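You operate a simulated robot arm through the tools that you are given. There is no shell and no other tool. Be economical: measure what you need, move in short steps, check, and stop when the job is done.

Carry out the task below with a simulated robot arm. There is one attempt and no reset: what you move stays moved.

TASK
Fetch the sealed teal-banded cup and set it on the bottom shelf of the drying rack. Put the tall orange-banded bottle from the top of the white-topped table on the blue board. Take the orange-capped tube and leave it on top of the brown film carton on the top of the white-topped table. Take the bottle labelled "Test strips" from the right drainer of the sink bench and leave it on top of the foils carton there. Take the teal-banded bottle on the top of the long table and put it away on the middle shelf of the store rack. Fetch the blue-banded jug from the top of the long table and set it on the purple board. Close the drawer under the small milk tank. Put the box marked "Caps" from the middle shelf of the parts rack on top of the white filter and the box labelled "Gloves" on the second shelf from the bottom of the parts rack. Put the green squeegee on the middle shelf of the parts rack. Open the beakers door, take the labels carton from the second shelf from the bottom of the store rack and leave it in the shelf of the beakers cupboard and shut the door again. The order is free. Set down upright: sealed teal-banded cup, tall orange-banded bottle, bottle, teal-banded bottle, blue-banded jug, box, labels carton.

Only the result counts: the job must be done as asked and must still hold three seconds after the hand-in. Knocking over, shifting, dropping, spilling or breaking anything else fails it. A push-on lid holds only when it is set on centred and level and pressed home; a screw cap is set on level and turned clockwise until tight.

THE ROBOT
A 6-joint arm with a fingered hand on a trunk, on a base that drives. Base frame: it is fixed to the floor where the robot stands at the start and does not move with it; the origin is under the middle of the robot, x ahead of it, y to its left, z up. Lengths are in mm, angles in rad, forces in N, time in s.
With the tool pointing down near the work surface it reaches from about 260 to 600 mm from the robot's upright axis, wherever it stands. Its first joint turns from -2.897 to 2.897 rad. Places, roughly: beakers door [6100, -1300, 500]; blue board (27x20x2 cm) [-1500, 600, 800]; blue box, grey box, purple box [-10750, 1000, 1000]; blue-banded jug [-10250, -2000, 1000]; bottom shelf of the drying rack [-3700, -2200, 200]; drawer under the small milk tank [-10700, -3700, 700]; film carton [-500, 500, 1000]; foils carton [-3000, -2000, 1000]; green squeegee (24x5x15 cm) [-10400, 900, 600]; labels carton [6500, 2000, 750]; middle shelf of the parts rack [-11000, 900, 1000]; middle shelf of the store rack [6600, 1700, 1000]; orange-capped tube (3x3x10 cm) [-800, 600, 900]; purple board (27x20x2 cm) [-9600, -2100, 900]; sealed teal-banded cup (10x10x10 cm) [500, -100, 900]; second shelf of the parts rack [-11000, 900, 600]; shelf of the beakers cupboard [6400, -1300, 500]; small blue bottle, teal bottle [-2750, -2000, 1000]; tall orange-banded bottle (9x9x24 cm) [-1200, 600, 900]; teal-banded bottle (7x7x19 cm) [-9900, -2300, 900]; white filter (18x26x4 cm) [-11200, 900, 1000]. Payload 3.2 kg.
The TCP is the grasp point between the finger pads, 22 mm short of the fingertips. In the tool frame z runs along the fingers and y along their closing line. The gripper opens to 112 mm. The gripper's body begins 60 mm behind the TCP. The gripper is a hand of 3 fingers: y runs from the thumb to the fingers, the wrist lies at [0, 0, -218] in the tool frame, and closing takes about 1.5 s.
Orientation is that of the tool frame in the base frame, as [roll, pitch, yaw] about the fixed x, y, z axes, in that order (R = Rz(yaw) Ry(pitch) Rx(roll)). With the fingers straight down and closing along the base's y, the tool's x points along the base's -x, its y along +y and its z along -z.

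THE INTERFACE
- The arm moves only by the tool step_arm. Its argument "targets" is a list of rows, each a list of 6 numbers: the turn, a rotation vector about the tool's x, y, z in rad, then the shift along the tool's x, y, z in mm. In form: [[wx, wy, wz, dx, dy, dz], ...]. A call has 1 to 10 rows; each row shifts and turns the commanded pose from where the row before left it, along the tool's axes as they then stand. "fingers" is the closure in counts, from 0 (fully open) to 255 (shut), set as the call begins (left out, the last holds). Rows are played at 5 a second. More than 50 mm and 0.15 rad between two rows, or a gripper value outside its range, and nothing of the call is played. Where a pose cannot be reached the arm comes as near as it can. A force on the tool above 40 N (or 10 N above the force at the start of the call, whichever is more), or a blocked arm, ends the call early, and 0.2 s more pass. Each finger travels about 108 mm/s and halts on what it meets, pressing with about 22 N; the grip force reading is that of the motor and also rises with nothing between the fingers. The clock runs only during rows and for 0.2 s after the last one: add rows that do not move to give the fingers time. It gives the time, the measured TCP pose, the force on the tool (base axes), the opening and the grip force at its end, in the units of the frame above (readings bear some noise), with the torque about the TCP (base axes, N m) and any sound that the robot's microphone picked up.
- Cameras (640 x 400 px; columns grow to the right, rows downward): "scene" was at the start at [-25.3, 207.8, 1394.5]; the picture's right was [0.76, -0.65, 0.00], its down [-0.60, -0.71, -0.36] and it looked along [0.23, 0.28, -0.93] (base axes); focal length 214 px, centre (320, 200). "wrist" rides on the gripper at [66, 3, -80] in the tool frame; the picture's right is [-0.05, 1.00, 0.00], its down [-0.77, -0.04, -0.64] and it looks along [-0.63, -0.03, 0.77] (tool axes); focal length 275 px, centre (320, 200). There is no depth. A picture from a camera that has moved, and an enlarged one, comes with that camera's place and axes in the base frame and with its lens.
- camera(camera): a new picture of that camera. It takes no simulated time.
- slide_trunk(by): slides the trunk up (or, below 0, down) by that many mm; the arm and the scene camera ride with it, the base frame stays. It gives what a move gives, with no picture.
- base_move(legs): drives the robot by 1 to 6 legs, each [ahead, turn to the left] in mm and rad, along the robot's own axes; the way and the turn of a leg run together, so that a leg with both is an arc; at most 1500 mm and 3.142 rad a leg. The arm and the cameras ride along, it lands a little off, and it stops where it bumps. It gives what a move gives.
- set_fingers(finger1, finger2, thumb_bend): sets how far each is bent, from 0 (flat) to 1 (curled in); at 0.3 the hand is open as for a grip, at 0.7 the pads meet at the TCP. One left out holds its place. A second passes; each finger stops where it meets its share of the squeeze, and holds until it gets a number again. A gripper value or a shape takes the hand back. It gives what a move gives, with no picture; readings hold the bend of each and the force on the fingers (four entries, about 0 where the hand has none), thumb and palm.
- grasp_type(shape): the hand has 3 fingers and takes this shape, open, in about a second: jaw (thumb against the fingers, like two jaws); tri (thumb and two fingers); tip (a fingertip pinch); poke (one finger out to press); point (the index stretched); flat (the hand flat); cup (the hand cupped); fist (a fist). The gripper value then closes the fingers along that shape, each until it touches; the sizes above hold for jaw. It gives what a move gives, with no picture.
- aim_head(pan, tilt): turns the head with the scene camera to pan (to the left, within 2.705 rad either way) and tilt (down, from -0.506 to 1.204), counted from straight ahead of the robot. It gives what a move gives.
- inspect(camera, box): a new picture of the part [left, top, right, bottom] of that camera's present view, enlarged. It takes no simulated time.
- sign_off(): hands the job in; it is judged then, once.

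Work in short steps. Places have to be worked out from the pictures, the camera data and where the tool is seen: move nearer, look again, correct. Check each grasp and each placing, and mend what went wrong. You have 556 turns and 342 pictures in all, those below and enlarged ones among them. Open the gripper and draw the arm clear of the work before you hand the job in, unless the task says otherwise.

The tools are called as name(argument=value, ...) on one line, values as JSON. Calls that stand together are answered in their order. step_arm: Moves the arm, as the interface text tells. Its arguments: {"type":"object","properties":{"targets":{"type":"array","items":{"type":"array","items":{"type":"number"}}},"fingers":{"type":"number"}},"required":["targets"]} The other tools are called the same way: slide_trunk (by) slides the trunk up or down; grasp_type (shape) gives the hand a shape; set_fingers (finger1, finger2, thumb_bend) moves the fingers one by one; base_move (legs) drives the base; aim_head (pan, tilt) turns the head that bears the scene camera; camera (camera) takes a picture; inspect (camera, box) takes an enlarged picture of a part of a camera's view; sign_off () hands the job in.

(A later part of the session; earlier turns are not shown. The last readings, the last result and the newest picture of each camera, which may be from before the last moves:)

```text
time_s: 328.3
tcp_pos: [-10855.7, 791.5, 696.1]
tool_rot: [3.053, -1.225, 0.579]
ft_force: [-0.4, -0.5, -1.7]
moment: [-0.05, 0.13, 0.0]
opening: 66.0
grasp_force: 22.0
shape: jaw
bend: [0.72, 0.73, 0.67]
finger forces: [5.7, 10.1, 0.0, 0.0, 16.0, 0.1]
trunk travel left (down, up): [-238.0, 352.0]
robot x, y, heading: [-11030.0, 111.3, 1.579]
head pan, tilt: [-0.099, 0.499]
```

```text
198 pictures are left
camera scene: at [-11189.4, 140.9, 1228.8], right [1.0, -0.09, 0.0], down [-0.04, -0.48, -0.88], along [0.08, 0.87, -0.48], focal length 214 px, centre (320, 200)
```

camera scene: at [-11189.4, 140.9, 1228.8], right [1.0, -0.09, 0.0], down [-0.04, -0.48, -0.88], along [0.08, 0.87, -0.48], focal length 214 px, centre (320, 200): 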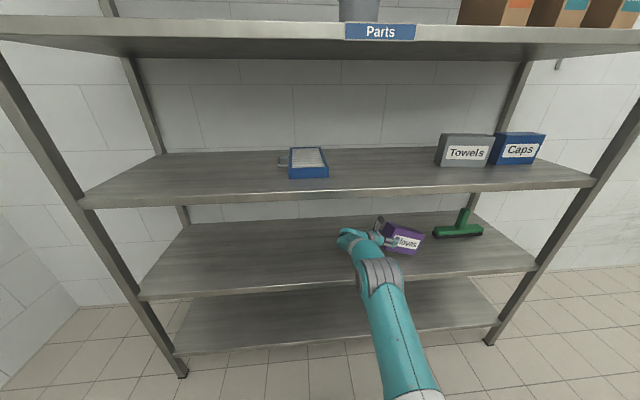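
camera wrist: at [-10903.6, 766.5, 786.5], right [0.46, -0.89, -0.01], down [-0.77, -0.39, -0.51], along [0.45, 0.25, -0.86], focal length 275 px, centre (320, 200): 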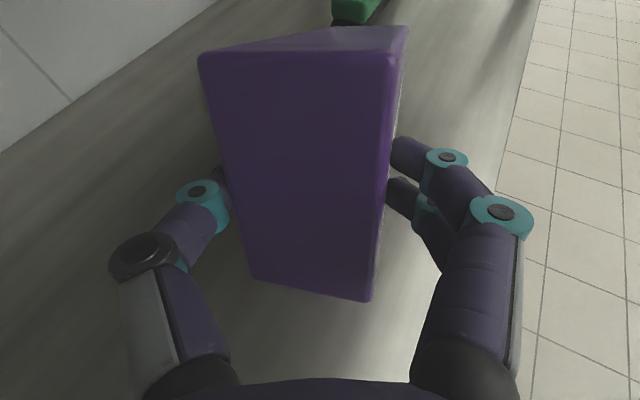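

Inside the second shelf. Lower: trunk −28, then small arm steps until the box lies flat.

slide_trunk(by=-28)

step_arm(targets=[[0, 0, 0, -4.7, 0, 1.7], [0, 0, 0, -4.7, 0, 1.7], [0, 0, 0, -4.7, 0, 1.7], [0, 0, 0, -4.7, 0, 1.7], [0, 0, 0, -4.7, 0, 1.7]])

camera(camera="wrist")

```text
time_s: 329.0
tcp_pos: [-10857.1, 790.6, 668.4]
tool_rot: [3.054, -1.223, 0.579]
ft_force: [0.7, -0.2, -0.3]
moment: [0.05, -0.05, -0.03]
opening: 65.3
grasp_force: 21.6
shape: jaw
bend: [0.73, 0.73, 0.67]
finger forces: [8.1, 8.9, 0.0, 0.1, 16.7, 0.1]
trunk travel left (down, up): [-210.0, 380.0]
robot x, y, heading: [-11030.4, 107.8, 1.578]
head pan, tilt: [-0.099, 0.499]
```

```text
time_s: 330.2
tcp_pos: [-10857.3, 792.1, 643.0]
tool_rot: [3.053, -1.223, 0.579]
ft_force: [-0.2, -0.7, 0.2]
moment: [0.09, -0.15, -0.06]
opening: 64.8
grasp_force: 21.7
shape: jaw
bend: [0.73, 0.73, 0.67]
finger forces: [8.5, 8.4, 0.0, 0.1, 16.4, 0.1]
trunk travel left (down, up): [-210.0, 380.0]
robot x, y, heading: [-11027.6, 113.6, 1.576]
head pan, tilt: [-0.099, 0.499]
```

```text
197 pictures are left
camera wrist: at [-10903.3, 766.3, 733.5], right [0.46, -0.89, -0.01], down [-0.77, -0.39, -0.51], along [0.45, 0.25, -0.86], focal length 275 px, centre (320, 200)
```

wrist: 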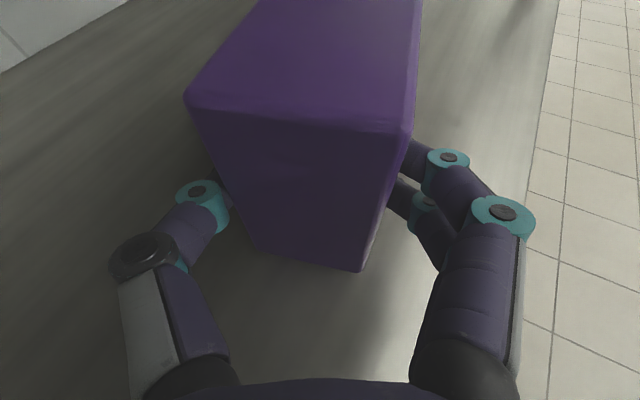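

Nearly flat. Continue down ~14 mm.

step_arm(targets=[[0, 0, 0, -3.7, 0, 1.3], [0, 0, 0, -3.7, 0, 1.3], [0, 0, 0, -2.8, 0, 1], [0, 0, 0, -2.8, 0, 1]])

camera(camera="wrist")

```text
time_s: 331.2
tcp_pos: [-10857.4, 791.3, 633.5]
tool_rot: [3.062, -1.23, 0.573]
ft_force: [-0.9, 2.9, 20.1]
moment: [0.21, -0.27, -0.06]
opening: 64.1
grasp_force: 22.0
shape: jaw
bend: [0.73, 0.73, 0.67]
finger forces: [7.6, 8.7, 0.0, 0.0, 18.4, 0.1]
trunk travel left (down, up): [-210.0, 380.0]
robot x, y, heading: [-11032.3, 114.5, 1.577]
head pan, tilt: [-0.099, 0.499]
```

```text
196 pictures are left
camera wrist: at [-10903.8, 764.9, 723.6], right [0.46, -0.89, -0.02], down [-0.76, -0.39, -0.52], along [0.45, 0.25, -0.86], focal length 275 px, centre (320, 200)
```

wrist: 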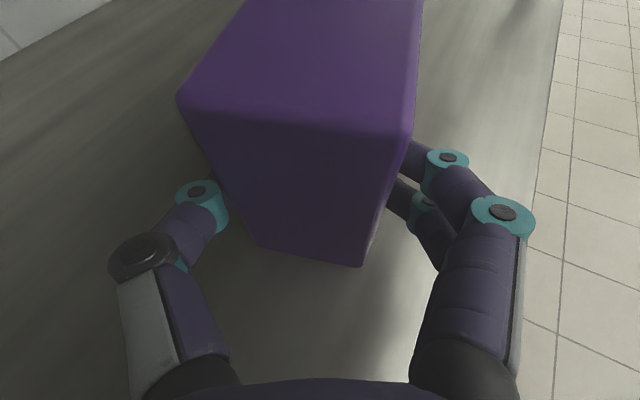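

Flat contact (20 N). Release and withdraw along the tool axis.

step_arm(targets=[[0, 0, 0, 3, 0, -1], [0, 0, 0, 0, 0, 0], [0, 0, 0, 0, 0, 0], [0, 0, 0, 0, 0, 0], [0, 0, 0, 0, 0, 0], [0, 0, 0, 0, 0, 0]], fingers=0)

step_arm(targets=[[0, 0, 0, 0, 0, -30], [0, 0, 0, 0, 0, -35], [0, 0, 0, 0, 0, -35], [0, 0, 0, 0, 0, 0]])

camera(camera="wrist")

```text
time_s: 332.6
tcp_pos: [-10857.2, 791.7, 632.0]
tool_rot: [3.055, -1.222, 0.578]
ft_force: [0.0, 0.5, -0.2]
moment: [-0.01, 0.04, 0.0]
opening: 112.1
grasp_force: 0.1
shape: jaw
bend: [0.3, 0.3, 0.3]
finger forces: [0.0, 0.0, 0.1, 0.1, 0.1, 0.1]
trunk travel left (down, up): [-210.0, 380.0]
robot x, y, heading: [-11029.6, 111.8, 1.574]
head pan, tilt: [-0.099, 0.499]
```

```text
time_s: 333.6
tcp_pos: [-10940.4, 745.3, 666.4]
tool_rot: [3.053, -1.223, 0.579]
ft_force: [0.9, -0.4, -0.2]
moment: [-0.01, -0.03, -0.01]
opening: 112.2
grasp_force: 0.1
shape: jaw
bend: [0.3, 0.3, 0.3]
finger forces: [0.0, 0.0, 0.1, 0.0, 0.0, 0.0]
trunk travel left (down, up): [-210.0, 380.0]
robot x, y, heading: [-11032.6, 110.2, 1.575]
head pan, tilt: [-0.099, 0.499]
```

```text
195 pictures are left
camera wrist: at [-10986.8, 721.4, 756.9], right [0.46, -0.89, -0.01], down [-0.77, -0.39, -0.51], along [0.45, 0.25, -0.86], focal length 275 px, centre (320, 200)
```

wrist: 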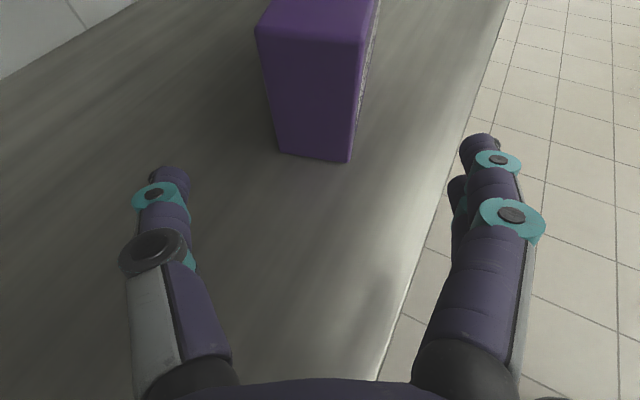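

Gloves is on the second shelf. Next Caps: back out, raise the trunk, and set a steeper (40° down) right-pointing posture to grip Caps' left end over Towels.

base_move(legs=[[-310, 0]])

slide_trunk(by=380)

step_arm(targets=[[0, 0, 0, 12.9, 20.5, -29.4], [0, 0, 0, 12.9, 20.5, -29.4], [0, 0, 0, 12.9, 20.5, -29.4], [0, -0.116, 0, 0, 0, 0], [0, -0.116, 0, 0, 0, 0], [0, -0.116, 0, 0, 0, 0], [0, 0, 0, 0, 0, 0]])

base_move(legs=[[0, -1.574], [440, 0], [0, 1.572]])

aim_head(pan=-0.1, tilt=0.5)

camera(camera="scene")

```text
time_s: 335.7
tcp_pos: [-10939.9, 437.4, 666.2]
tool_rot: [3.052, -1.223, 0.582]
ft_force: [0.3, -0.7, -1.4]
moment: [-0.03, 0.03, 0.03]
opening: 112.0
grasp_force: 0.1
shape: jaw
bend: [0.3, 0.3, 0.3]
finger forces: [0.0, 0.0, 0.0, 0.0, 0.0, 0.0]
trunk travel left (down, up): [-210.0, 380.0]
robot x, y, heading: [-11025.4, -199.0, 1.578]
head pan, tilt: [-0.099, 0.499]
```

```text
time_s: 339.4
tcp_pos: [-10938.3, 436.6, 1046.0]
tool_rot: [3.054, -1.224, 0.583]
ft_force: [0.1, 0.1, -0.2]
moment: [-0.02, 0.0, 0.0]
opening: 112.4
grasp_force: 0.1
shape: jaw
bend: [0.3, 0.3, 0.3]
finger forces: [0.0, 0.1, 0.1, 0.1, 0.0, 0.1]
trunk travel left (down, up): [-590.0, 0.0]
robot x, y, heading: [-11028.6, -202.9, 1.577]
head pan, tilt: [-0.099, 0.499]
```

```text
time_s: 341.0
tcp_pos: [-10972.5, 352.3, 1113.7]
tool_rot: [3.096, -0.873, 0.536]
ft_force: [1.2, -0.3, -0.4]
moment: [-0.02, 0.0, -0.01]
opening: 112.1
grasp_force: 0.1
shape: jaw
bend: [0.3, 0.3, 0.3]
finger forces: [0.0, 0.0, 0.1, 0.1, 0.0, 0.1]
trunk travel left (down, up): [-590.0, 0.0]
robot x, y, heading: [-11027.4, -195.5, 1.581]
head pan, tilt: [-0.099, 0.499]
```

```text
time_s: 351.3
tcp_pos: [-10525.3, 349.3, 1114.5]
tool_rot: [3.096, -0.876, 0.519]
ft_force: [-0.1, 1.2, 0.3]
moment: [-0.01, -0.03, 0.02]
opening: 112.1
grasp_force: 0.0
shape: jaw
bend: [0.3, 0.3, 0.3]
finger forces: [0.0, 0.0, 0.1, 0.1, 0.0, 0.0]
trunk travel left (down, up): [-590.0, 0.0]
robot x, y, heading: [-10590.5, -196.6, 1.569]
head pan, tilt: [-0.099, 0.499]
```

```text
time_s: 351.9
tcp_pos: [-10524.9, 349.9, 1115.7]
tool_rot: [3.093, -0.876, 0.521]
ft_force: [-0.1, 0.8, -0.8]
moment: [-0.01, 0.0, 0.03]
opening: 111.8
grasp_force: 0.1
shape: jaw
bend: [0.3, 0.3, 0.3]
finger forces: [0.0, 0.0, 0.1, 0.0, 0.0, 0.0]
trunk travel left (down, up): [-590.0, 0.0]
robot x, y, heading: [-10589.0, -199.2, 1.563]
head pan, tilt: [-0.099, 0.499]
```

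```text
194 pictures are left
camera scene: at [-10747.4, -168.1, 1580.8], right [0.99, -0.11, 0.0], down [-0.05, -0.48, -0.88], along [0.09, 0.87, -0.48], focal length 214 px, centre (320, 200)
```

scene: 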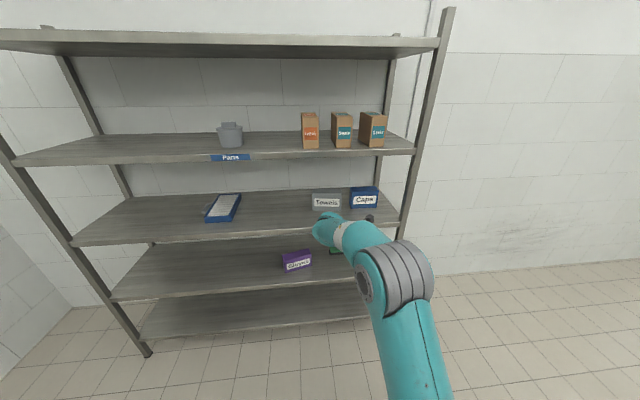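

Use 30° pitch and a shorter diagonal: set start TCP rel. pose, then check the view.

step_arm(targets=[[0, 0.0875, 0, 0, 0, 0], [0, 0.0875, 0, 0, 0, 0], [0, 0, 0, -1.4, -22.5, 35.5], [0, 0, 0, -1.4, -22.5, 35.5], [0, 0, 0, 0, 0, 0]])

base_move(legs=[[300, 0]])

camera(camera="wrist")

camera(camera="scene")

```text
time_s: 353.1
tcp_pos: [-10492.1, 416.0, 1075.2]
tool_rot: [3.082, -1.051, 0.536]
ft_force: [-0.2, 0.4, -0.7]
moment: [0.02, -0.02, 0.01]
opening: 111.9
grasp_force: 0.0
shape: jaw
bend: [0.3, 0.3, 0.3]
finger forces: [0.0, 0.0, 0.0, 0.0, 0.1, 0.1]
trunk travel left (down, up): [-590.0, 0.0]
robot x, y, heading: [-10589.5, -195.9, 1.565]
head pan, tilt: [-0.099, 0.499]
```

```text
time_s: 355.2
tcp_pos: [-10489.1, 717.8, 1075.3]
tool_rot: [3.08, -1.05, 0.538]
ft_force: [-0.3, 0.2, 0.5]
moment: [-0.02, -0.01, 0.0]
opening: 111.8
grasp_force: 0.0
shape: jaw
bend: [0.3, 0.3, 0.3]
finger forces: [0.0, 0.0, 0.0, 0.1, 0.0, 0.0]
trunk travel left (down, up): [-590.0, 0.0]
robot x, y, heading: [-10586.2, 105.3, 1.563]
head pan, tilt: [-0.099, 0.499]
```

```text
193 pictures are left
camera wrist: at [-10522.3, 700.9, 1173.3], right [0.44, -0.9, -0.01], down [-0.84, -0.41, -0.35], along [0.31, 0.17, -0.93], focal length 275 px, centre (320, 200)
```

wrist: 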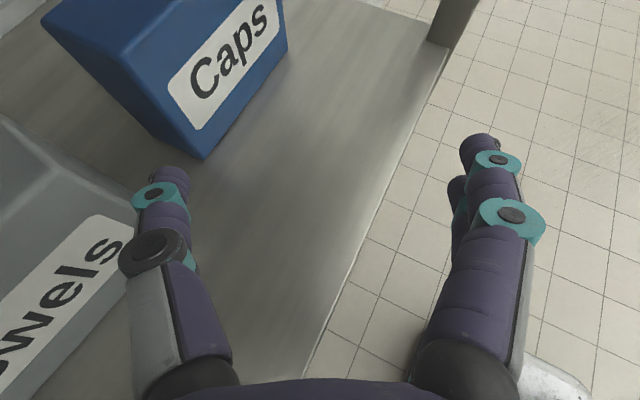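

```text
192 pictures are left
camera scene: at [-10745.3, 134.5, 1580.8], right [0.99, -0.11, 0.0], down [-0.05, -0.48, -0.88], along [0.09, 0.87, -0.48], focal length 214 px, centre (320, 200)
```

scene: 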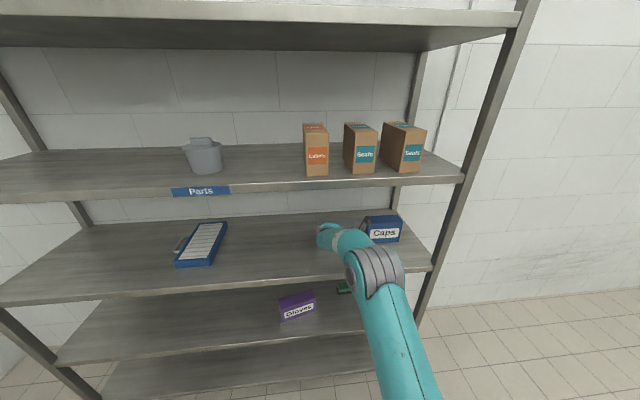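

Caps: left end at x≈-10463, front y≈846. Drive 123 forward (thumb passes between Towels and Caps), then check.

base_move(legs=[[123, 0]])

camera(camera="wrist")

camera(camera="scene")

```text
time_s: 356.4
tcp_pos: [-10487.4, 842.4, 1075.6]
tool_rot: [3.081, -1.051, 0.538]
ft_force: [-0.3, 0.4, -0.2]
moment: [-0.03, 0.01, 0.0]
opening: 112.2
grasp_force: 0.0
shape: jaw
bend: [0.3, 0.3, 0.3]
finger forces: [0.1, 0.0, 0.0, 0.0, 0.0, 0.1]
trunk travel left (down, up): [-590.0, 0.0]
robot x, y, heading: [-10583.6, 226.2, 1.565]
head pan, tilt: [-0.099, 0.499]
```

```text
191 pictures are left
camera wrist: at [-10521.4, 825.3, 1173.0], right [0.44, -0.9, -0.01], down [-0.84, -0.41, -0.35], along [0.31, 0.17, -0.94], focal length 275 px, centre (320, 200)
```

wrist: 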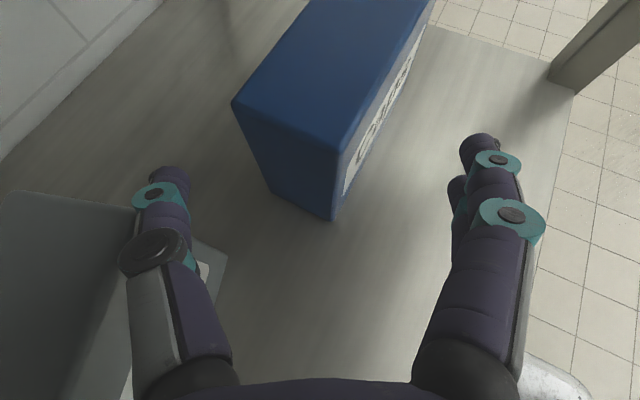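

```text
190 pictures are left
camera scene: at [-10744.4, 259.0, 1580.8], right [0.99, -0.11, 0.0], down [-0.05, -0.48, -0.88], along [0.09, 0.87, -0.48], focal length 214 px, centre (320, 200)
```

scene: 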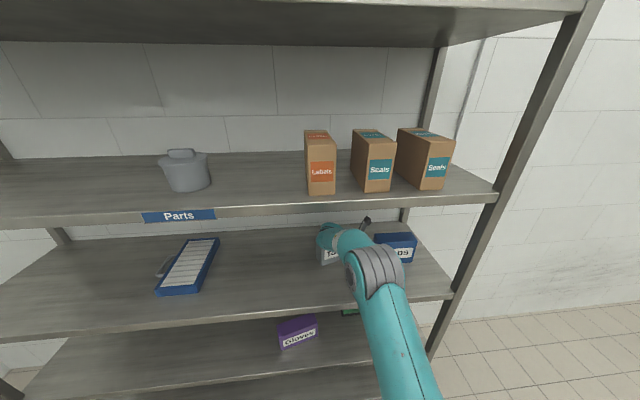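

Advance ~69 along the tool and close.

step_arm(targets=[[0, 0, 0, -0.6, -1.4, 23], [0, 0, 0, -0.6, -1.4, 23], [0, 0, 0, -0.6, -1.4, 23], [0, 0, 0, 0, 0, 0]])

camera(camera="wrist")

```text
time_s: 357.4
tcp_pos: [-10438.1, 872.3, 1039.6]
tool_rot: [3.079, -1.05, 0.538]
ft_force: [-0.1, 0.6, 0.3]
moment: [0.01, -0.01, 0.04]
opening: 112.0
grasp_force: 0.0
shape: jaw
bend: [0.3, 0.3, 0.3]
finger forces: [0.0, 0.0, 0.1, 0.0, 0.1, 0.0]
trunk travel left (down, up): [-590.0, 0.0]
robot x, y, heading: [-10585.2, 230.2, 1.566]
head pan, tilt: [-0.099, 0.499]
```

```text
189 pictures are left
camera wrist: at [-10470.1, 854.5, 1137.1], right [0.44, -0.9, -0.01], down [-0.84, -0.41, -0.35], along [0.31, 0.17, -0.93], focal length 275 px, centre (320, 200)
```

wrist: 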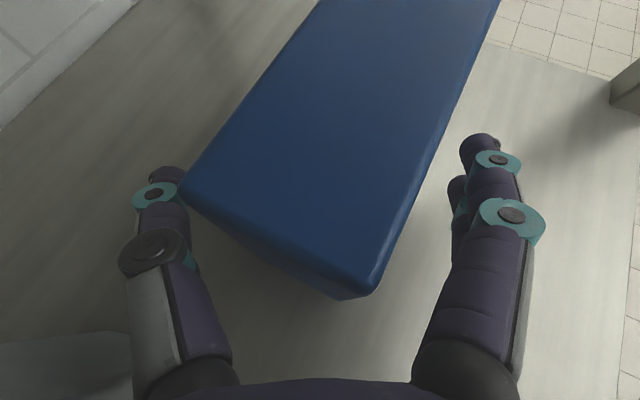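

step_arm(targets=[[0, 0, 0, 0, 0, 12], [0, 0, 0, 0, 0, 0]])

step_arm(targets=[[0, 0, 0, 0, 0, 0], [0, 0, 0, 0, 0, 0], [0, 0, 0, 0, 0, 0], [0, 0, 0, 0, 0, 0], [0, 0, 0, 0, 0, 0], [0, 0, 0, 0, 0, 0], [0, 0, 0, 0, 0, 0]], fingers=255)

camera(camera="wrist")

```text
time_s: 358.0
tcp_pos: [-10428.3, 875.3, 1033.1]
tool_rot: [3.081, -1.051, 0.537]
ft_force: [0.2, -0.1, 0.4]
moment: [0.02, 0.03, 0.0]
opening: 112.1
grasp_force: 0.0
shape: jaw
bend: [0.3, 0.3, 0.3]
finger forces: [0.0, 0.0, 0.0, 0.0, 0.0, 0.0]
trunk travel left (down, up): [-590.0, 0.0]
robot x, y, heading: [-10583.4, 225.9, 1.565]
head pan, tilt: [-0.099, 0.499]
```

```text
time_s: 359.6
tcp_pos: [-10429.2, 876.0, 1031.8]
tool_rot: [3.081, -1.05, 0.536]
ft_force: [0.2, 0.8, 0.4]
moment: [-0.03, -0.03, 0.0]
opening: 63.7
grasp_force: 22.3
shape: jaw
bend: [0.72, 0.73, 0.74]
finger forces: [8.4, 9.8, 0.0, 0.0, 17.9, 0.1]
trunk travel left (down, up): [-590.0, 0.0]
robot x, y, heading: [-10587.6, 224.8, 1.563]
head pan, tilt: [-0.099, 0.499]
```

```text
188 pictures are left
camera wrist: at [-10461.0, 859.2, 1131.4], right [0.44, -0.9, -0.01], down [-0.84, -0.41, -0.35], along [0.31, 0.17, -0.93], focal length 275 px, centre (320, 200)
```

wrist: 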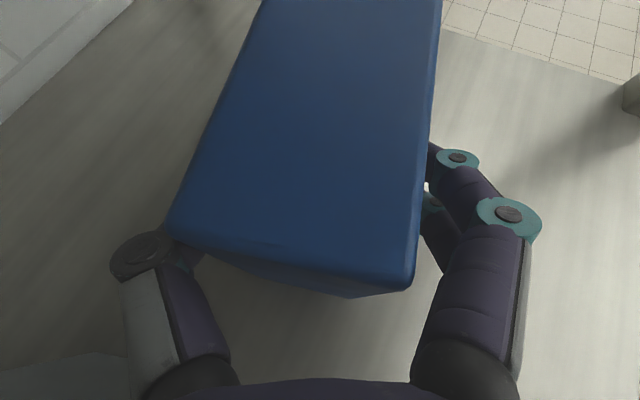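

Gripped. Lift 45 and back out.

step_arm(targets=[[0, 0, 0, 19.5, 0, -11.2], [0, 0, 0, 19.5, 0, -11.2], [0, 0, 0, 0, 0, 0]])

camera(camera="wrist")

base_move(legs=[[-430, 0]])

camera(camera="wrist")

camera(camera="scene")

```text
time_s: 360.4
tcp_pos: [-10429.0, 877.0, 1078.6]
tool_rot: [3.081, -1.051, 0.536]
ft_force: [-0.6, 0.7, -1.5]
moment: [-0.03, 0.05, 0.01]
opening: 63.6
grasp_force: 22.5
shape: jaw
bend: [0.72, 0.73, 0.74]
finger forces: [8.2, 9.8, 0.0, 0.0, 18.0, 0.0]
trunk travel left (down, up): [-590.0, 0.0]
robot x, y, heading: [-10590.8, 224.5, 1.562]
head pan, tilt: [-0.099, 0.499]
```

```text
187 pictures are left
camera wrist: at [-10461.7, 860.2, 1176.4], right [0.44, -0.9, -0.01], down [-0.84, -0.41, -0.35], along [0.31, 0.17, -0.93], focal length 275 px, centre (320, 200)
```

wrist: 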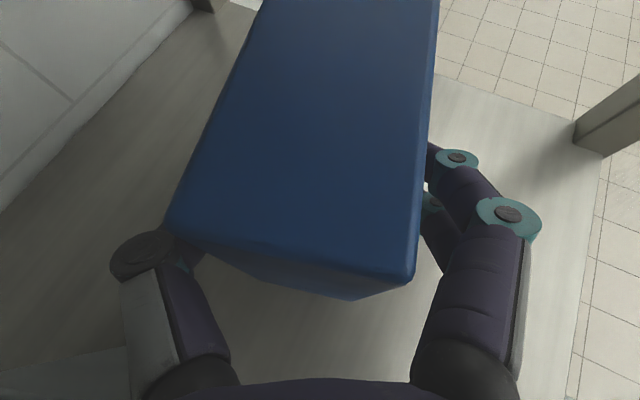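

```text
time_s: 363.1
tcp_pos: [-10434.3, 444.6, 1077.3]
tool_rot: [3.082, -1.05, 0.539]
ft_force: [-0.6, 1.0, -0.9]
moment: [-0.02, 0.04, 0.0]
opening: 63.6
grasp_force: 22.3
shape: jaw
bend: [0.72, 0.73, 0.74]
finger forces: [8.2, 9.8, 0.1, 0.1, 18.0, 0.1]
trunk travel left (down, up): [-590.0, 0.0]
robot x, y, heading: [-10586.7, -202.5, 1.567]
head pan, tilt: [-0.099, 0.499]
```

```text
186 pictures are left
camera wrist: at [-10466.6, 427.6, 1176.5], right [0.45, -0.89, -0.01], down [-0.84, -0.42, -0.35], along [0.31, 0.17, -0.93], focal length 275 px, centre (320, 200)
```

wrist: 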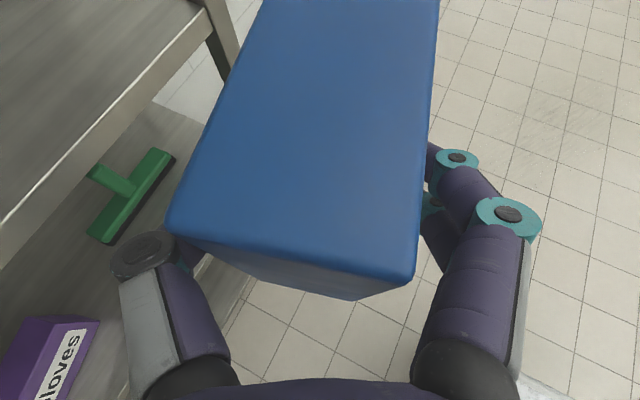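

```text
185 pictures are left
camera scene: at [-10746.5, -176.4, 1580.8], right [0.99, -0.1, 0.0], down [-0.05, -0.48, -0.88], along [0.09, 0.87, -0.48], focal length 214 px, centre (320, 200)
```

scene: 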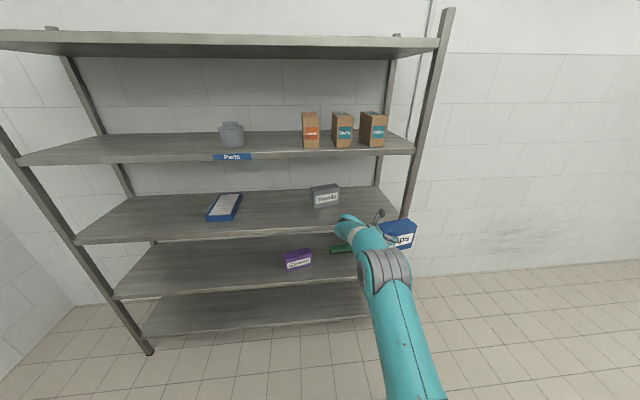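

Caps is held level, but Towels looks disturbed; inspect it.

inspect(camera="scene", box=[190, 150, 430, 300])

```text
2.67 times, centred on (310, 225) of scene
camera zoom: at [-10746.5, -176.4, 1580.8], right [0.99, -0.1, 0.0], down [-0.05, -0.48, -0.88], along [0.09, 0.87, -0.48], focal length 572 px, centre (347, 133)
```

zoom: 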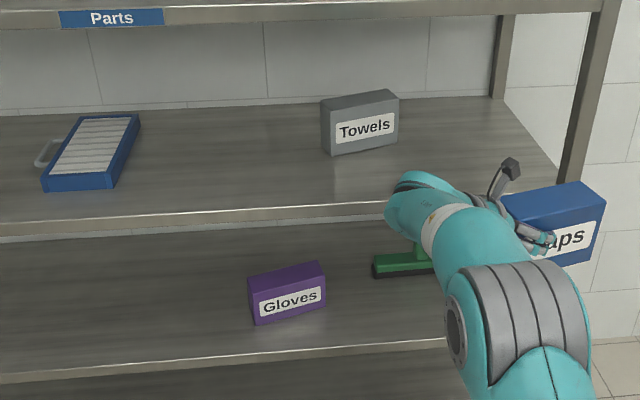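

Towels got rotated; I'll realign it afterwards by gripping it with the tool along x. First place Caps on the filter (x[-11223,-11095], y[770,1015]). Move the base left by reversing.

base_move(legs=[[0, -1.567], [-761, 0], [0, 1.571]])

camera(camera="scene")

camera(camera="wrist")

```text
time_s: 374.8
tcp_pos: [-11186.3, 441.4, 1079.3]
tool_rot: [3.08, -1.05, 0.528]
ft_force: [0.3, 0.0, -0.8]
moment: [-0.02, 0.04, 0.03]
opening: 62.8
grasp_force: 22.3
shape: jaw
bend: [0.72, 0.73, 0.74]
finger forces: [7.8, 9.4, 0.0, 0.0, 17.3, 0.0]
trunk travel left (down, up): [-590.0, 0.0]
robot x, y, heading: [-11350.9, -204.6, 1.56]
head pan, tilt: [-0.099, 0.499]
```

```text
183 pictures are left
camera scene: at [-11507.5, -174.5, 1580.8], right [0.99, -0.12, 0.0], down [-0.06, -0.48, -0.88], along [0.1, 0.87, -0.48], focal length 214 px, centre (320, 200)
```

scene: 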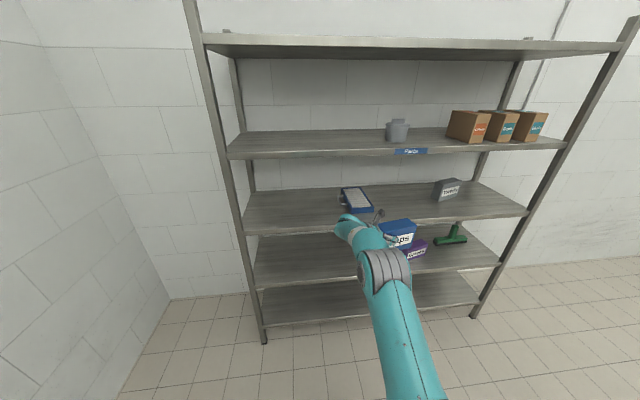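

```text
182 pictures are left
camera wrist: at [-11219.5, 425.4, 1176.2], right [0.44, -0.9, -0.01], down [-0.84, -0.4, -0.35], along [0.31, 0.16, -0.93], focal length 275 px, centre (320, 200)
```

wrist: 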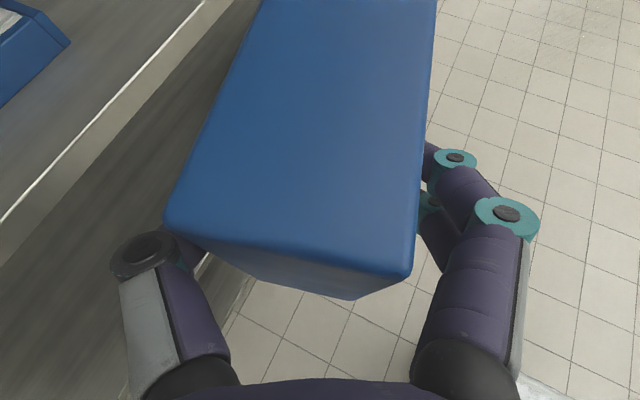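

Raise ~12 and shift slightly left, drive in 300 and check alignment over the filter.

step_arm(targets=[[0, 0, 0, 3.7, -6.6, -17.6], [0, 0, 0, 0, 0, 0]])

base_move(legs=[[300, 0]])

camera(camera="wrist")

camera(camera="scene")

```text
time_s: 375.4
tcp_pos: [-11201.2, 441.7, 1090.1]
tool_rot: [3.082, -1.05, 0.526]
ft_force: [0.0, 0.4, -1.4]
moment: [-0.06, 0.03, 0.0]
opening: 63.1
grasp_force: 22.2
shape: jaw
bend: [0.72, 0.73, 0.74]
finger forces: [7.8, 9.4, 0.0, 0.0, 17.3, 0.0]
trunk travel left (down, up): [-590.0, 0.0]
robot x, y, heading: [-11348.6, -207.9, 1.552]
head pan, tilt: [-0.099, 0.499]
```

```text
time_s: 377.4
tcp_pos: [-11198.8, 745.4, 1090.0]
tool_rot: [3.08, -1.051, 0.531]
ft_force: [-0.1, -0.3, -1.0]
moment: [-0.03, 0.07, 0.0]
opening: 63.0
grasp_force: 22.5
shape: jaw
bend: [0.72, 0.73, 0.74]
finger forces: [7.8, 9.4, 0.0, 0.0, 17.2, 0.1]
trunk travel left (down, up): [-590.0, 0.0]
robot x, y, heading: [-11345.3, 98.7, 1.561]
head pan, tilt: [-0.099, 0.499]
```

```text
181 pictures are left
camera wrist: at [-11231.3, 729.3, 1187.8], right [0.44, -0.9, -0.01], down [-0.84, -0.41, -0.35], along [0.31, 0.16, -0.94], focal length 275 px, centre (320, 200)
```

wrist: 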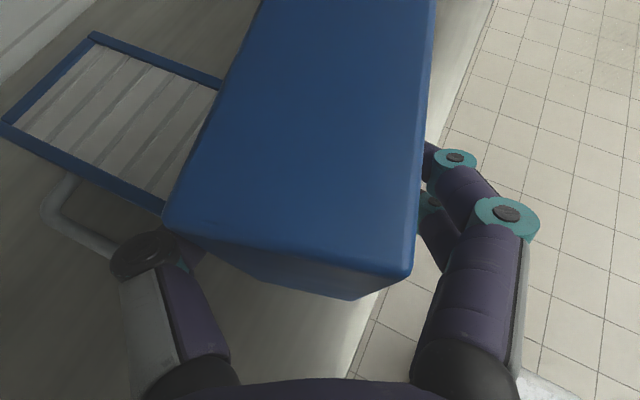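

```text
180 pictures are left
camera scene: at [-11502.8, 129.6, 1580.8], right [0.99, -0.11, 0.0], down [-0.05, -0.48, -0.88], along [0.1, 0.87, -0.48], focal length 214 px, centre (320, 200)
```

scene: 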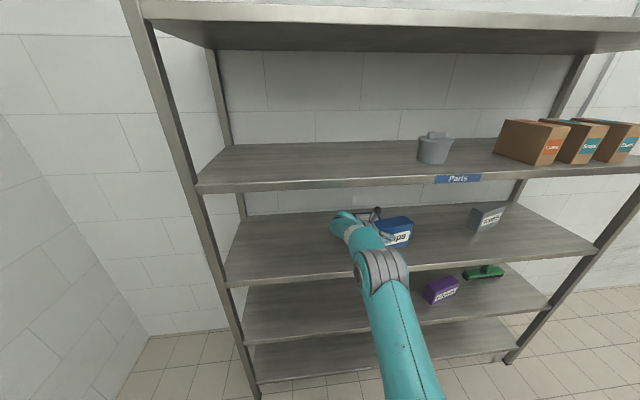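

Filter: x[-11224,-11111], y to 1028. Box centre x is right; drive 130 more.

base_move(legs=[[130, 0]])

camera(camera="wrist")

```text
time_s: 378.7
tcp_pos: [-11197.4, 876.6, 1089.4]
tool_rot: [3.081, -1.048, 0.533]
ft_force: [-0.7, -0.1, -1.2]
moment: [0.0, 0.03, -0.01]
opening: 62.9
grasp_force: 21.7
shape: jaw
bend: [0.72, 0.73, 0.74]
finger forces: [7.8, 9.4, 0.1, 0.0, 17.2, 0.0]
trunk travel left (down, up): [-590.0, 0.0]
robot x, y, heading: [-11342.7, 228.0, 1.554]
head pan, tilt: [-0.099, 0.499]
```

```text
179 pictures are left
camera wrist: at [-11230.0, 860.4, 1187.6], right [0.44, -0.9, -0.01], down [-0.84, -0.41, -0.35], along [0.31, 0.16, -0.94], focal length 275 px, centre (320, 200)
```

wrist: 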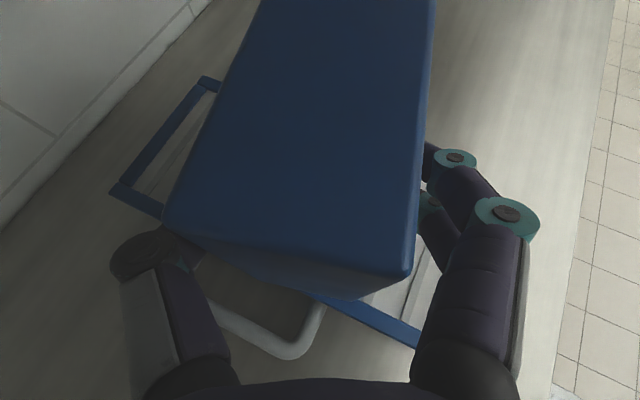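

Over the filter. Lower in small steps until contact.

step_arm(targets=[[0, 0, 0, -3.5, 0, 2], [0, 0, 0, -3.5, 0, 2], [0, 0, 0, -2.6, 0, 1.5], [0, 0, 0, -2.6, 0, 1.5], [0, 0, 0, -2.6, 0, 1.5]])

```text
time_s: 379.9
tcp_pos: [-11197.2, 875.8, 1073.0]
tool_rot: [3.081, -1.051, 0.531]
ft_force: [0.2, 0.1, -1.9]
moment: [0.0, 0.0, 0.02]
opening: 62.9
grasp_force: 22.1
shape: jaw
bend: [0.72, 0.73, 0.74]
finger forces: [7.7, 9.4, 0.0, 0.0, 17.3, 0.0]
trunk travel left (down, up): [-590.0, 0.0]
robot x, y, heading: [-11342.4, 228.5, 1.557]
head pan, tilt: [-0.099, 0.499]
```

step_arm(targets=[[0, 0, 0, -2.6, 0, 1.5], [0, 0, 0, -2.6, 0, 1.5], [0, 0, 0, -2.6, 0, 1.5], [0, 0, 0, -2.6, 0, 1.5], [0, 0, 0, -2.6, 0, 1.5]])

camera(camera="wrist")

```text
time_s: 381.1
tcp_pos: [-11197.5, 874.7, 1062.6]
tool_rot: [3.089, -1.058, 0.523]
ft_force: [0.0, 8.2, 30.9]
moment: [0.31, -0.17, -0.34]
opening: 61.5
grasp_force: 22.1
shape: jaw
bend: [0.73, 0.74, 0.74]
finger forces: [8.0, 9.4, 0.0, 0.1, 24.6, 0.0]
trunk travel left (down, up): [-590.0, 0.0]
robot x, y, heading: [-11345.3, 223.0, 1.555]
head pan, tilt: [-0.099, 0.499]
```

```text
178 pictures are left
camera wrist: at [-11230.1, 857.1, 1160.4], right [0.44, -0.9, -0.01], down [-0.84, -0.41, -0.36], along [0.32, 0.17, -0.93], focal length 275 px, centre (320, 200)
```

wrist: 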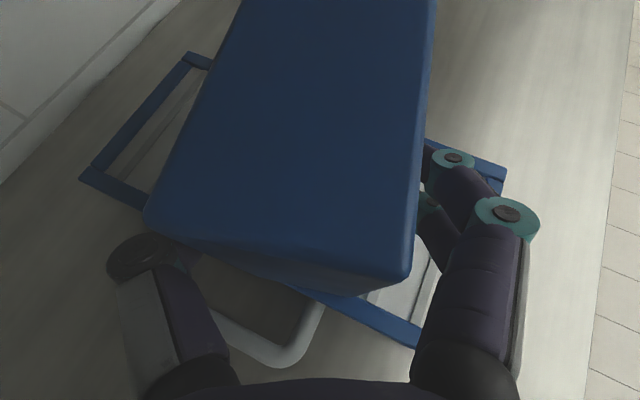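

Contact (31 N). Ease up 3 mm, release and withdraw along the tool axis.

step_arm(targets=[[0, 0, 0, 3, 0, -1.7], [0, 0, 0, 0, 0, 0]])

step_arm(targets=[[0, 0, 0, 0, 0, 0], [0, 0, 0, 0, 0, 0], [0, 0, 0, 0, 0, 0], [0, 0, 0, 0, 0, 0], [0, 0, 0, 0, 0, 0]], fingers=0)

step_arm(targets=[[0, 0, 0, 0, 0, -25], [0, 0, 0, 0, 0, -35], [0, 0, 0, 0, 0, -35], [0, 0, 0, 0, 0, 0]])

camera(camera="wrist")

```text
time_s: 381.7
tcp_pos: [-11197.5, 873.8, 1063.5]
tool_rot: [3.083, -1.052, 0.526]
ft_force: [2.7, 4.9, 23.2]
moment: [0.27, -0.14, -0.31]
opening: 61.1
grasp_force: 21.9
shape: jaw
bend: [0.73, 0.74, 0.74]
finger forces: [8.2, 9.5, 0.0, 0.0, 22.7, 0.0]
trunk travel left (down, up): [-590.0, 0.0]
robot x, y, heading: [-11340.7, 225.1, 1.557]
head pan, tilt: [-0.099, 0.499]
```

```text
time_s: 382.9
tcp_pos: [-11197.7, 875.5, 1061.7]
tool_rot: [3.079, -1.051, 0.53]
ft_force: [0.7, 0.9, -0.2]
moment: [0.04, 0.03, 0.01]
opening: 112.2
grasp_force: 0.1
shape: jaw
bend: [0.3, 0.3, 0.3]
finger forces: [0.0, 0.0, 0.1, 0.0, 0.1, 0.1]
trunk travel left (down, up): [-590.0, 0.0]
robot x, y, heading: [-11343.9, 226.4, 1.552]
head pan, tilt: [-0.099, 0.499]
```

```text
time_s: 383.9
tcp_pos: [-11270.8, 838.4, 1108.0]
tool_rot: [3.08, -1.053, 0.532]
ft_force: [-0.1, -0.8, 0.2]
moment: [-0.01, -0.02, -0.03]
opening: 112.1
grasp_force: 0.0
shape: jaw
bend: [0.3, 0.3, 0.3]
finger forces: [0.0, 0.1, 0.0, 0.0, 0.0, 0.0]
trunk travel left (down, up): [-590.0, 0.0]
robot x, y, heading: [-11347.0, 230.8, 1.558]
head pan, tilt: [-0.099, 0.499]
```

```text
177 pictures are left
camera wrist: at [-11304.1, 821.4, 1206.4], right [0.44, -0.9, -0.01], down [-0.84, -0.41, -0.35], along [0.31, 0.16, -0.93], focal length 275 px, centre (320, 200)
```

wrist: 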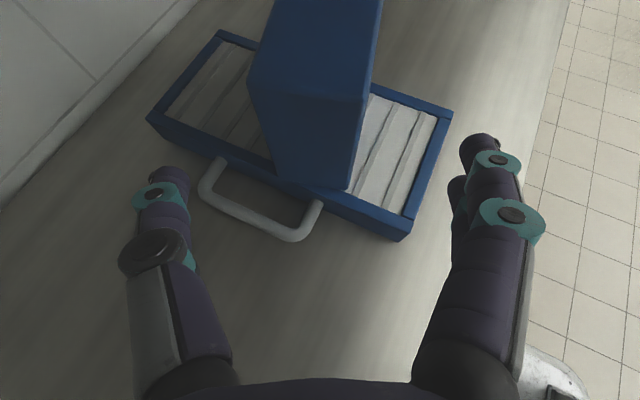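

Caps stands on the filter. Back out, then set the tool along +x (30° down) for realigning Towels.

base_move(legs=[[-430, 0]])

step_arm(targets=[[0, 0, 0, -22, 28.8, 1.8], [0, 0, 0, -22, 28.8, 1.8], [0, 0, 0, -22, 28.8, 1.8], [-0.0996, 0, 0.0575, 0, 0, 0], [-0.0996, 0, 0.0575, 0, 0, 0], [-0.0996, 0, 0.0575, 0, 0, 0], [-0.0996, 0, 0.0575, 0, 0, 0], [0, 0, 0, 0, 0, 0]])

base_move(legs=[[0, -1.557], [560, 0], [0, 1.571]])

aim_head(pan=0.0, tilt=0.5)

inspect(camera="scene", box=[200, 150, 440, 300])

```text
time_s: 386.6
tcp_pos: [-11278.4, 409.2, 1109.0]
tool_rot: [3.082, -1.051, 0.532]
ft_force: [0.4, 0.0, -0.6]
moment: [-0.01, 0.01, 0.0]
opening: 112.0
grasp_force: 0.0
shape: jaw
bend: [0.3, 0.3, 0.3]
finger forces: [0.0, 0.0, 0.0, 0.0, 0.1, 0.0]
trunk travel left (down, up): [-590.0, 0.0]
robot x, y, heading: [-11349.5, -201.9, 1.554]
head pan, tilt: [-0.099, 0.499]
```

```text
time_s: 388.4
tcp_pos: [-11262.5, 318.7, 1051.3]
tool_rot: [3.09, -1.065, 0.064]
ft_force: [0.5, -0.1, -1.2]
moment: [-0.01, -0.01, 0.03]
opening: 112.2
grasp_force: 0.1
shape: jaw
bend: [0.3, 0.3, 0.3]
finger forces: [0.0, 0.1, 0.1, 0.0, 0.0, 0.0]
trunk travel left (down, up): [-590.0, 0.0]
robot x, y, heading: [-11346.2, -203.7, 1.558]
head pan, tilt: [-0.099, 0.499]
```

```text
time_s: 399.2
tcp_pos: [-10716.7, 315.6, 1050.5]
tool_rot: [3.089, -1.062, 0.085]
ft_force: [-0.7, 1.0, -1.0]
moment: [0.0, -0.01, -0.01]
opening: 112.0
grasp_force: 0.1
shape: jaw
bend: [0.3, 0.3, 0.3]
finger forces: [0.0, 0.1, 0.0, 0.0, 0.0, 0.0]
trunk travel left (down, up): [-590.0, 0.0]
robot x, y, heading: [-10790.4, -199.8, 1.575]
head pan, tilt: [-0.099, 0.499]
```

```text
time_s: 399.9
tcp_pos: [-10716.9, 315.6, 1050.3]
tool_rot: [3.09, -1.064, 0.084]
ft_force: [0.1, -1.1, 0.7]
moment: [0.01, -0.01, -0.02]
opening: 112.2
grasp_force: 0.1
shape: jaw
bend: [0.3, 0.3, 0.3]
finger forces: [0.0, 0.0, 0.1, 0.0, 0.1, 0.0]
trunk travel left (down, up): [-590.0, 0.0]
robot x, y, heading: [-10797.9, -207.0, 1.579]
head pan, tilt: [0.0, 0.499]
```

```text
2.67 times, centred on (320, 225) of scene
camera zoom: at [-10960.9, -176.5, 1580.8], right [1.0, 0.01, 0.0], down [0.0, -0.48, -0.88], along [-0.01, 0.88, -0.48], focal length 572 px, centre (320, 133)
```

zoom: 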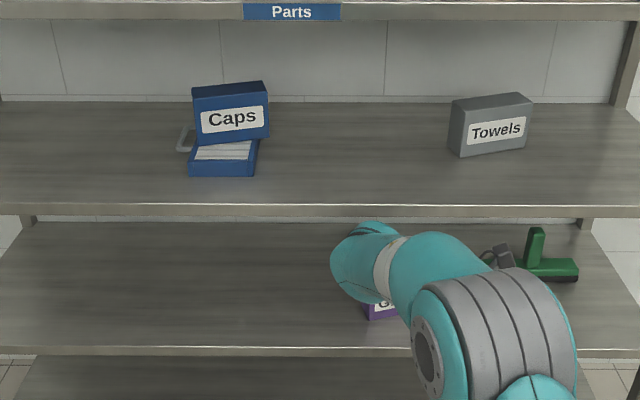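

Towels now: left end centre ≈(-10690,866), rotated ~0.23. Prepare the start pose (TCP x≈-10765, z≈1035) and drive in; check along the way.

step_arm(targets=[[0, 0, 0, -18.5, 0, -17], [0, 0, 0, -18.5, 0, -17], [0, 0, 0, 0, 0, 0]])

base_move(legs=[[430, 0]])

camera(camera="wrist")

camera(camera="scene")

```text
time_s: 400.7
tcp_pos: [-10764.6, 314.5, 1035.9]
tool_rot: [3.09, -1.064, 0.083]
ft_force: [0.1, 0.3, 0.4]
moment: [0.03, 0.04, 0.0]
opening: 112.1
grasp_force: 0.1
shape: jaw
bend: [0.3, 0.3, 0.3]
finger forces: [0.0, 0.0, 0.1, 0.0, 0.1, 0.1]
trunk travel left (down, up): [-590.0, 0.0]
robot x, y, heading: [-10795.9, -205.6, 1.576]
head pan, tilt: [0.0, 0.499]
```

```text
time_s: 403.3
tcp_pos: [-10767.9, 748.2, 1035.0]
tool_rot: [3.089, -1.064, 0.084]
ft_force: [0.2, -0.2, -0.1]
moment: [0.01, 0.02, 0.04]
opening: 112.2
grasp_force: 0.0
shape: jaw
bend: [0.3, 0.3, 0.3]
finger forces: [0.1, 0.0, 0.0, 0.0, 0.0, 0.1]
trunk travel left (down, up): [-590.0, 0.0]
robot x, y, heading: [-10794.5, 228.2, 1.573]
head pan, tilt: [0.0, 0.499]
```

```text
175 pictures are left
camera wrist: at [-10805.4, 747.1, 1132.7], right [0.02, -1.0, -0.02], down [-0.93, -0.01, -0.37], along [0.37, 0.02, -0.93], focal length 275 px, centre (320, 200)
```

wrist: 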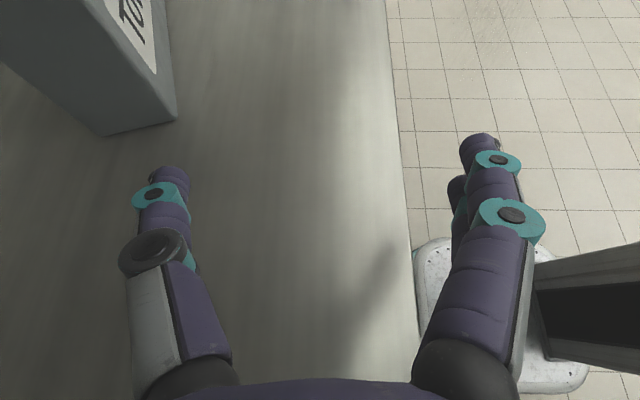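

```text
174 pictures are left
camera scene: at [-10964.1, 258.8, 1580.8], right [1.0, 0.01, 0.0], down [0.0, -0.48, -0.88], along [-0.01, 0.88, -0.48], focal length 214 px, centre (320, 200)
```

scene: 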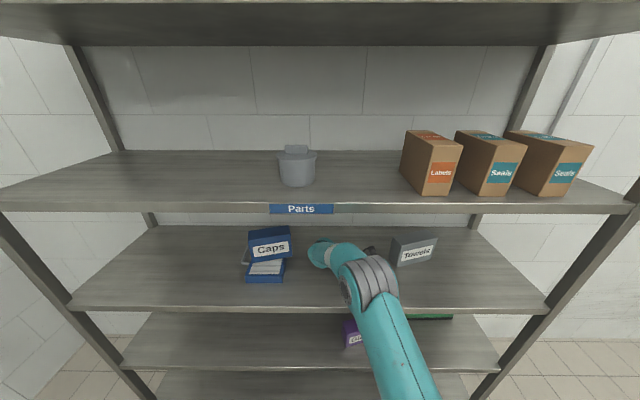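

Left end centre is at (-10682,885) (wrist view). Extend 30, drive 107, then look again.

step_arm(targets=[[0, 0, 0, 0, -30, 0], [0, 0, 0, 0, 0, 0]])

base_move(legs=[[107, 0]])

camera(camera="wrist")

camera(camera="scene")

```text
time_s: 403.9
tcp_pos: [-10768.0, 778.3, 1033.5]
tool_rot: [3.09, -1.065, 0.084]
ft_force: [0.2, -0.2, 0.7]
moment: [0.01, 0.0, 0.0]
opening: 111.5
grasp_force: 0.1
shape: jaw
bend: [0.3, 0.3, 0.3]
finger forces: [0.1, 0.1, 0.0, 0.0, 0.0, 0.0]
trunk travel left (down, up): [-590.0, 0.0]
robot x, y, heading: [-10796.0, 225.6, 1.574]
head pan, tilt: [0.0, 0.499]
```

```text
time_s: 405.1
tcp_pos: [-10768.8, 886.5, 1033.7]
tool_rot: [3.087, -1.065, 0.085]
ft_force: [0.3, 0.3, 0.5]
moment: [-0.02, -0.01, -0.02]
opening: 111.9
grasp_force: 0.1
shape: jaw
bend: [0.3, 0.3, 0.3]
finger forces: [0.0, 0.0, 0.0, 0.1, 0.0, 0.0]
trunk travel left (down, up): [-590.0, 0.0]
robot x, y, heading: [-10799.5, 336.3, 1.58]
head pan, tilt: [0.0, 0.499]
```

```text
173 pictures are left
camera wrist: at [-10806.1, 885.0, 1131.7], right [0.01, -1.0, -0.01], down [-0.93, -0.01, -0.37], along [0.37, 0.02, -0.93], focal length 275 px, centre (320, 200)
```

wrist: 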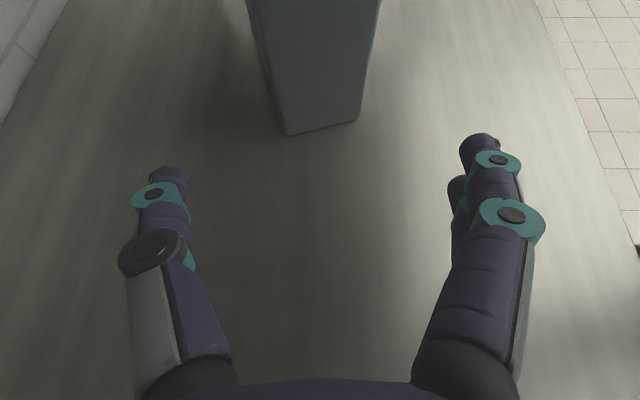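

```text
172 pictures are left
camera scene: at [-10964.8, 367.5, 1580.8], right [1.0, 0.01, 0.0], down [0.0, -0.48, -0.88], along [-0.01, 0.88, -0.48], focal length 214 px, centre (320, 200)
```

scene: 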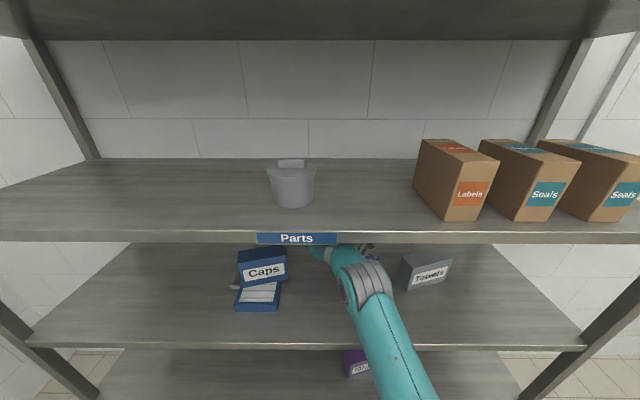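

Aligned. Move 115 along +x horizontally and close.

step_arm(targets=[[0, 0, 0, 13.9, 0, 25.3], [0, 0, 0, 13.9, 0, 25.3], [0, 0, 0, 13.9, 0, 25.3], [0, 0, 0, 13.9, 0, 25.3], [0, 0, 0, 0, 0, 0]])

camera(camera="wrist")

```text
time_s: 406.3
tcp_pos: [-10651.8, 889.7, 1035.2]
tool_rot: [3.088, -1.065, 0.083]
ft_force: [-0.2, -0.2, -0.3]
moment: [0.03, -0.01, 0.01]
opening: 111.8
grasp_force: 0.0
shape: jaw
bend: [0.3, 0.3, 0.3]
finger forces: [0.1, 0.0, 0.0, 0.1, 0.1, 0.1]
trunk travel left (down, up): [-590.0, 0.0]
robot x, y, heading: [-10797.2, 332.3, 1.577]
head pan, tilt: [0.0, 0.499]
```

```text
171 pictures are left
camera wrist: at [-10690.4, 888.0, 1132.1], right [0.01, -1.0, -0.02], down [-0.93, -0.01, -0.37], along [0.37, 0.02, -0.93], focal length 275 px, centre (320, 200)
```

wrist: 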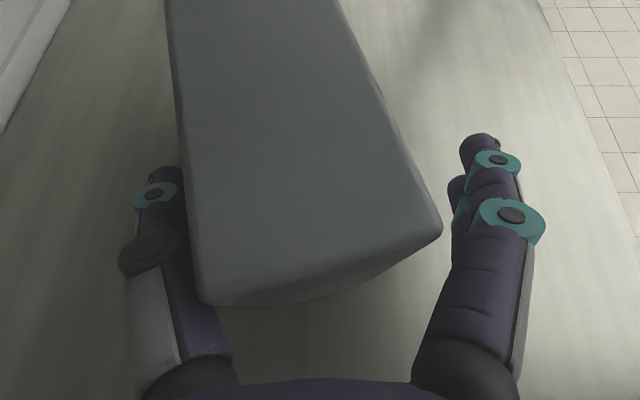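

Close to align Towels, then inspect.

step_arm(targets=[[0, 0, 0, 0, 0, 0], [0, 0, 0, 0, 0, 0], [0, 0, 0, 0, 0, 0], [0, 0, 0, 0, 0, 0], [0, 0, 0, 0, 0, 0], [0, 0, 0, 0, 0, 0], [0, 0, 0, 0, 0, 0]], fingers=255)

camera(camera="wrist")

```text
time_s: 407.9
tcp_pos: [-10652.5, 889.6, 1033.6]
tool_rot: [3.09, -1.063, 0.081]
ft_force: [-0.7, 0.3, 0.0]
moment: [0.02, 0.03, 0.1]
opening: 57.0
grasp_force: 21.9
shape: jaw
bend: [0.74, 0.74, 0.66]
finger forces: [9.7, 9.5, 0.1, 0.0, 19.2, 0.0]
trunk travel left (down, up): [-590.0, 0.0]
robot x, y, heading: [-10798.1, 336.1, 1.579]
head pan, tilt: [0.0, 0.499]
```

```text
170 pictures are left
camera wrist: at [-10690.6, 888.1, 1132.0], right [0.01, -1.0, -0.02], down [-0.93, -0.01, -0.37], along [0.37, 0.02, -0.93], focal length 275 px, centre (320, 200)
```

wrist: 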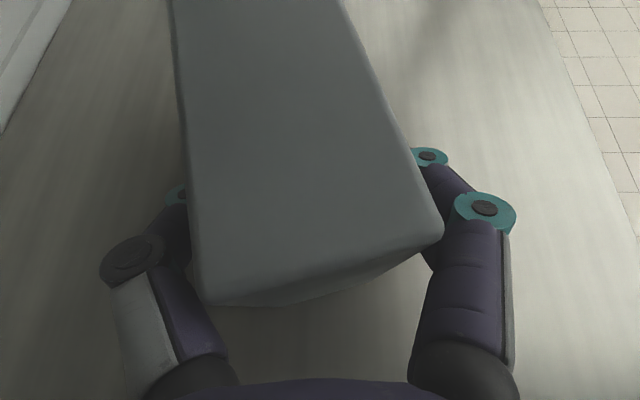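

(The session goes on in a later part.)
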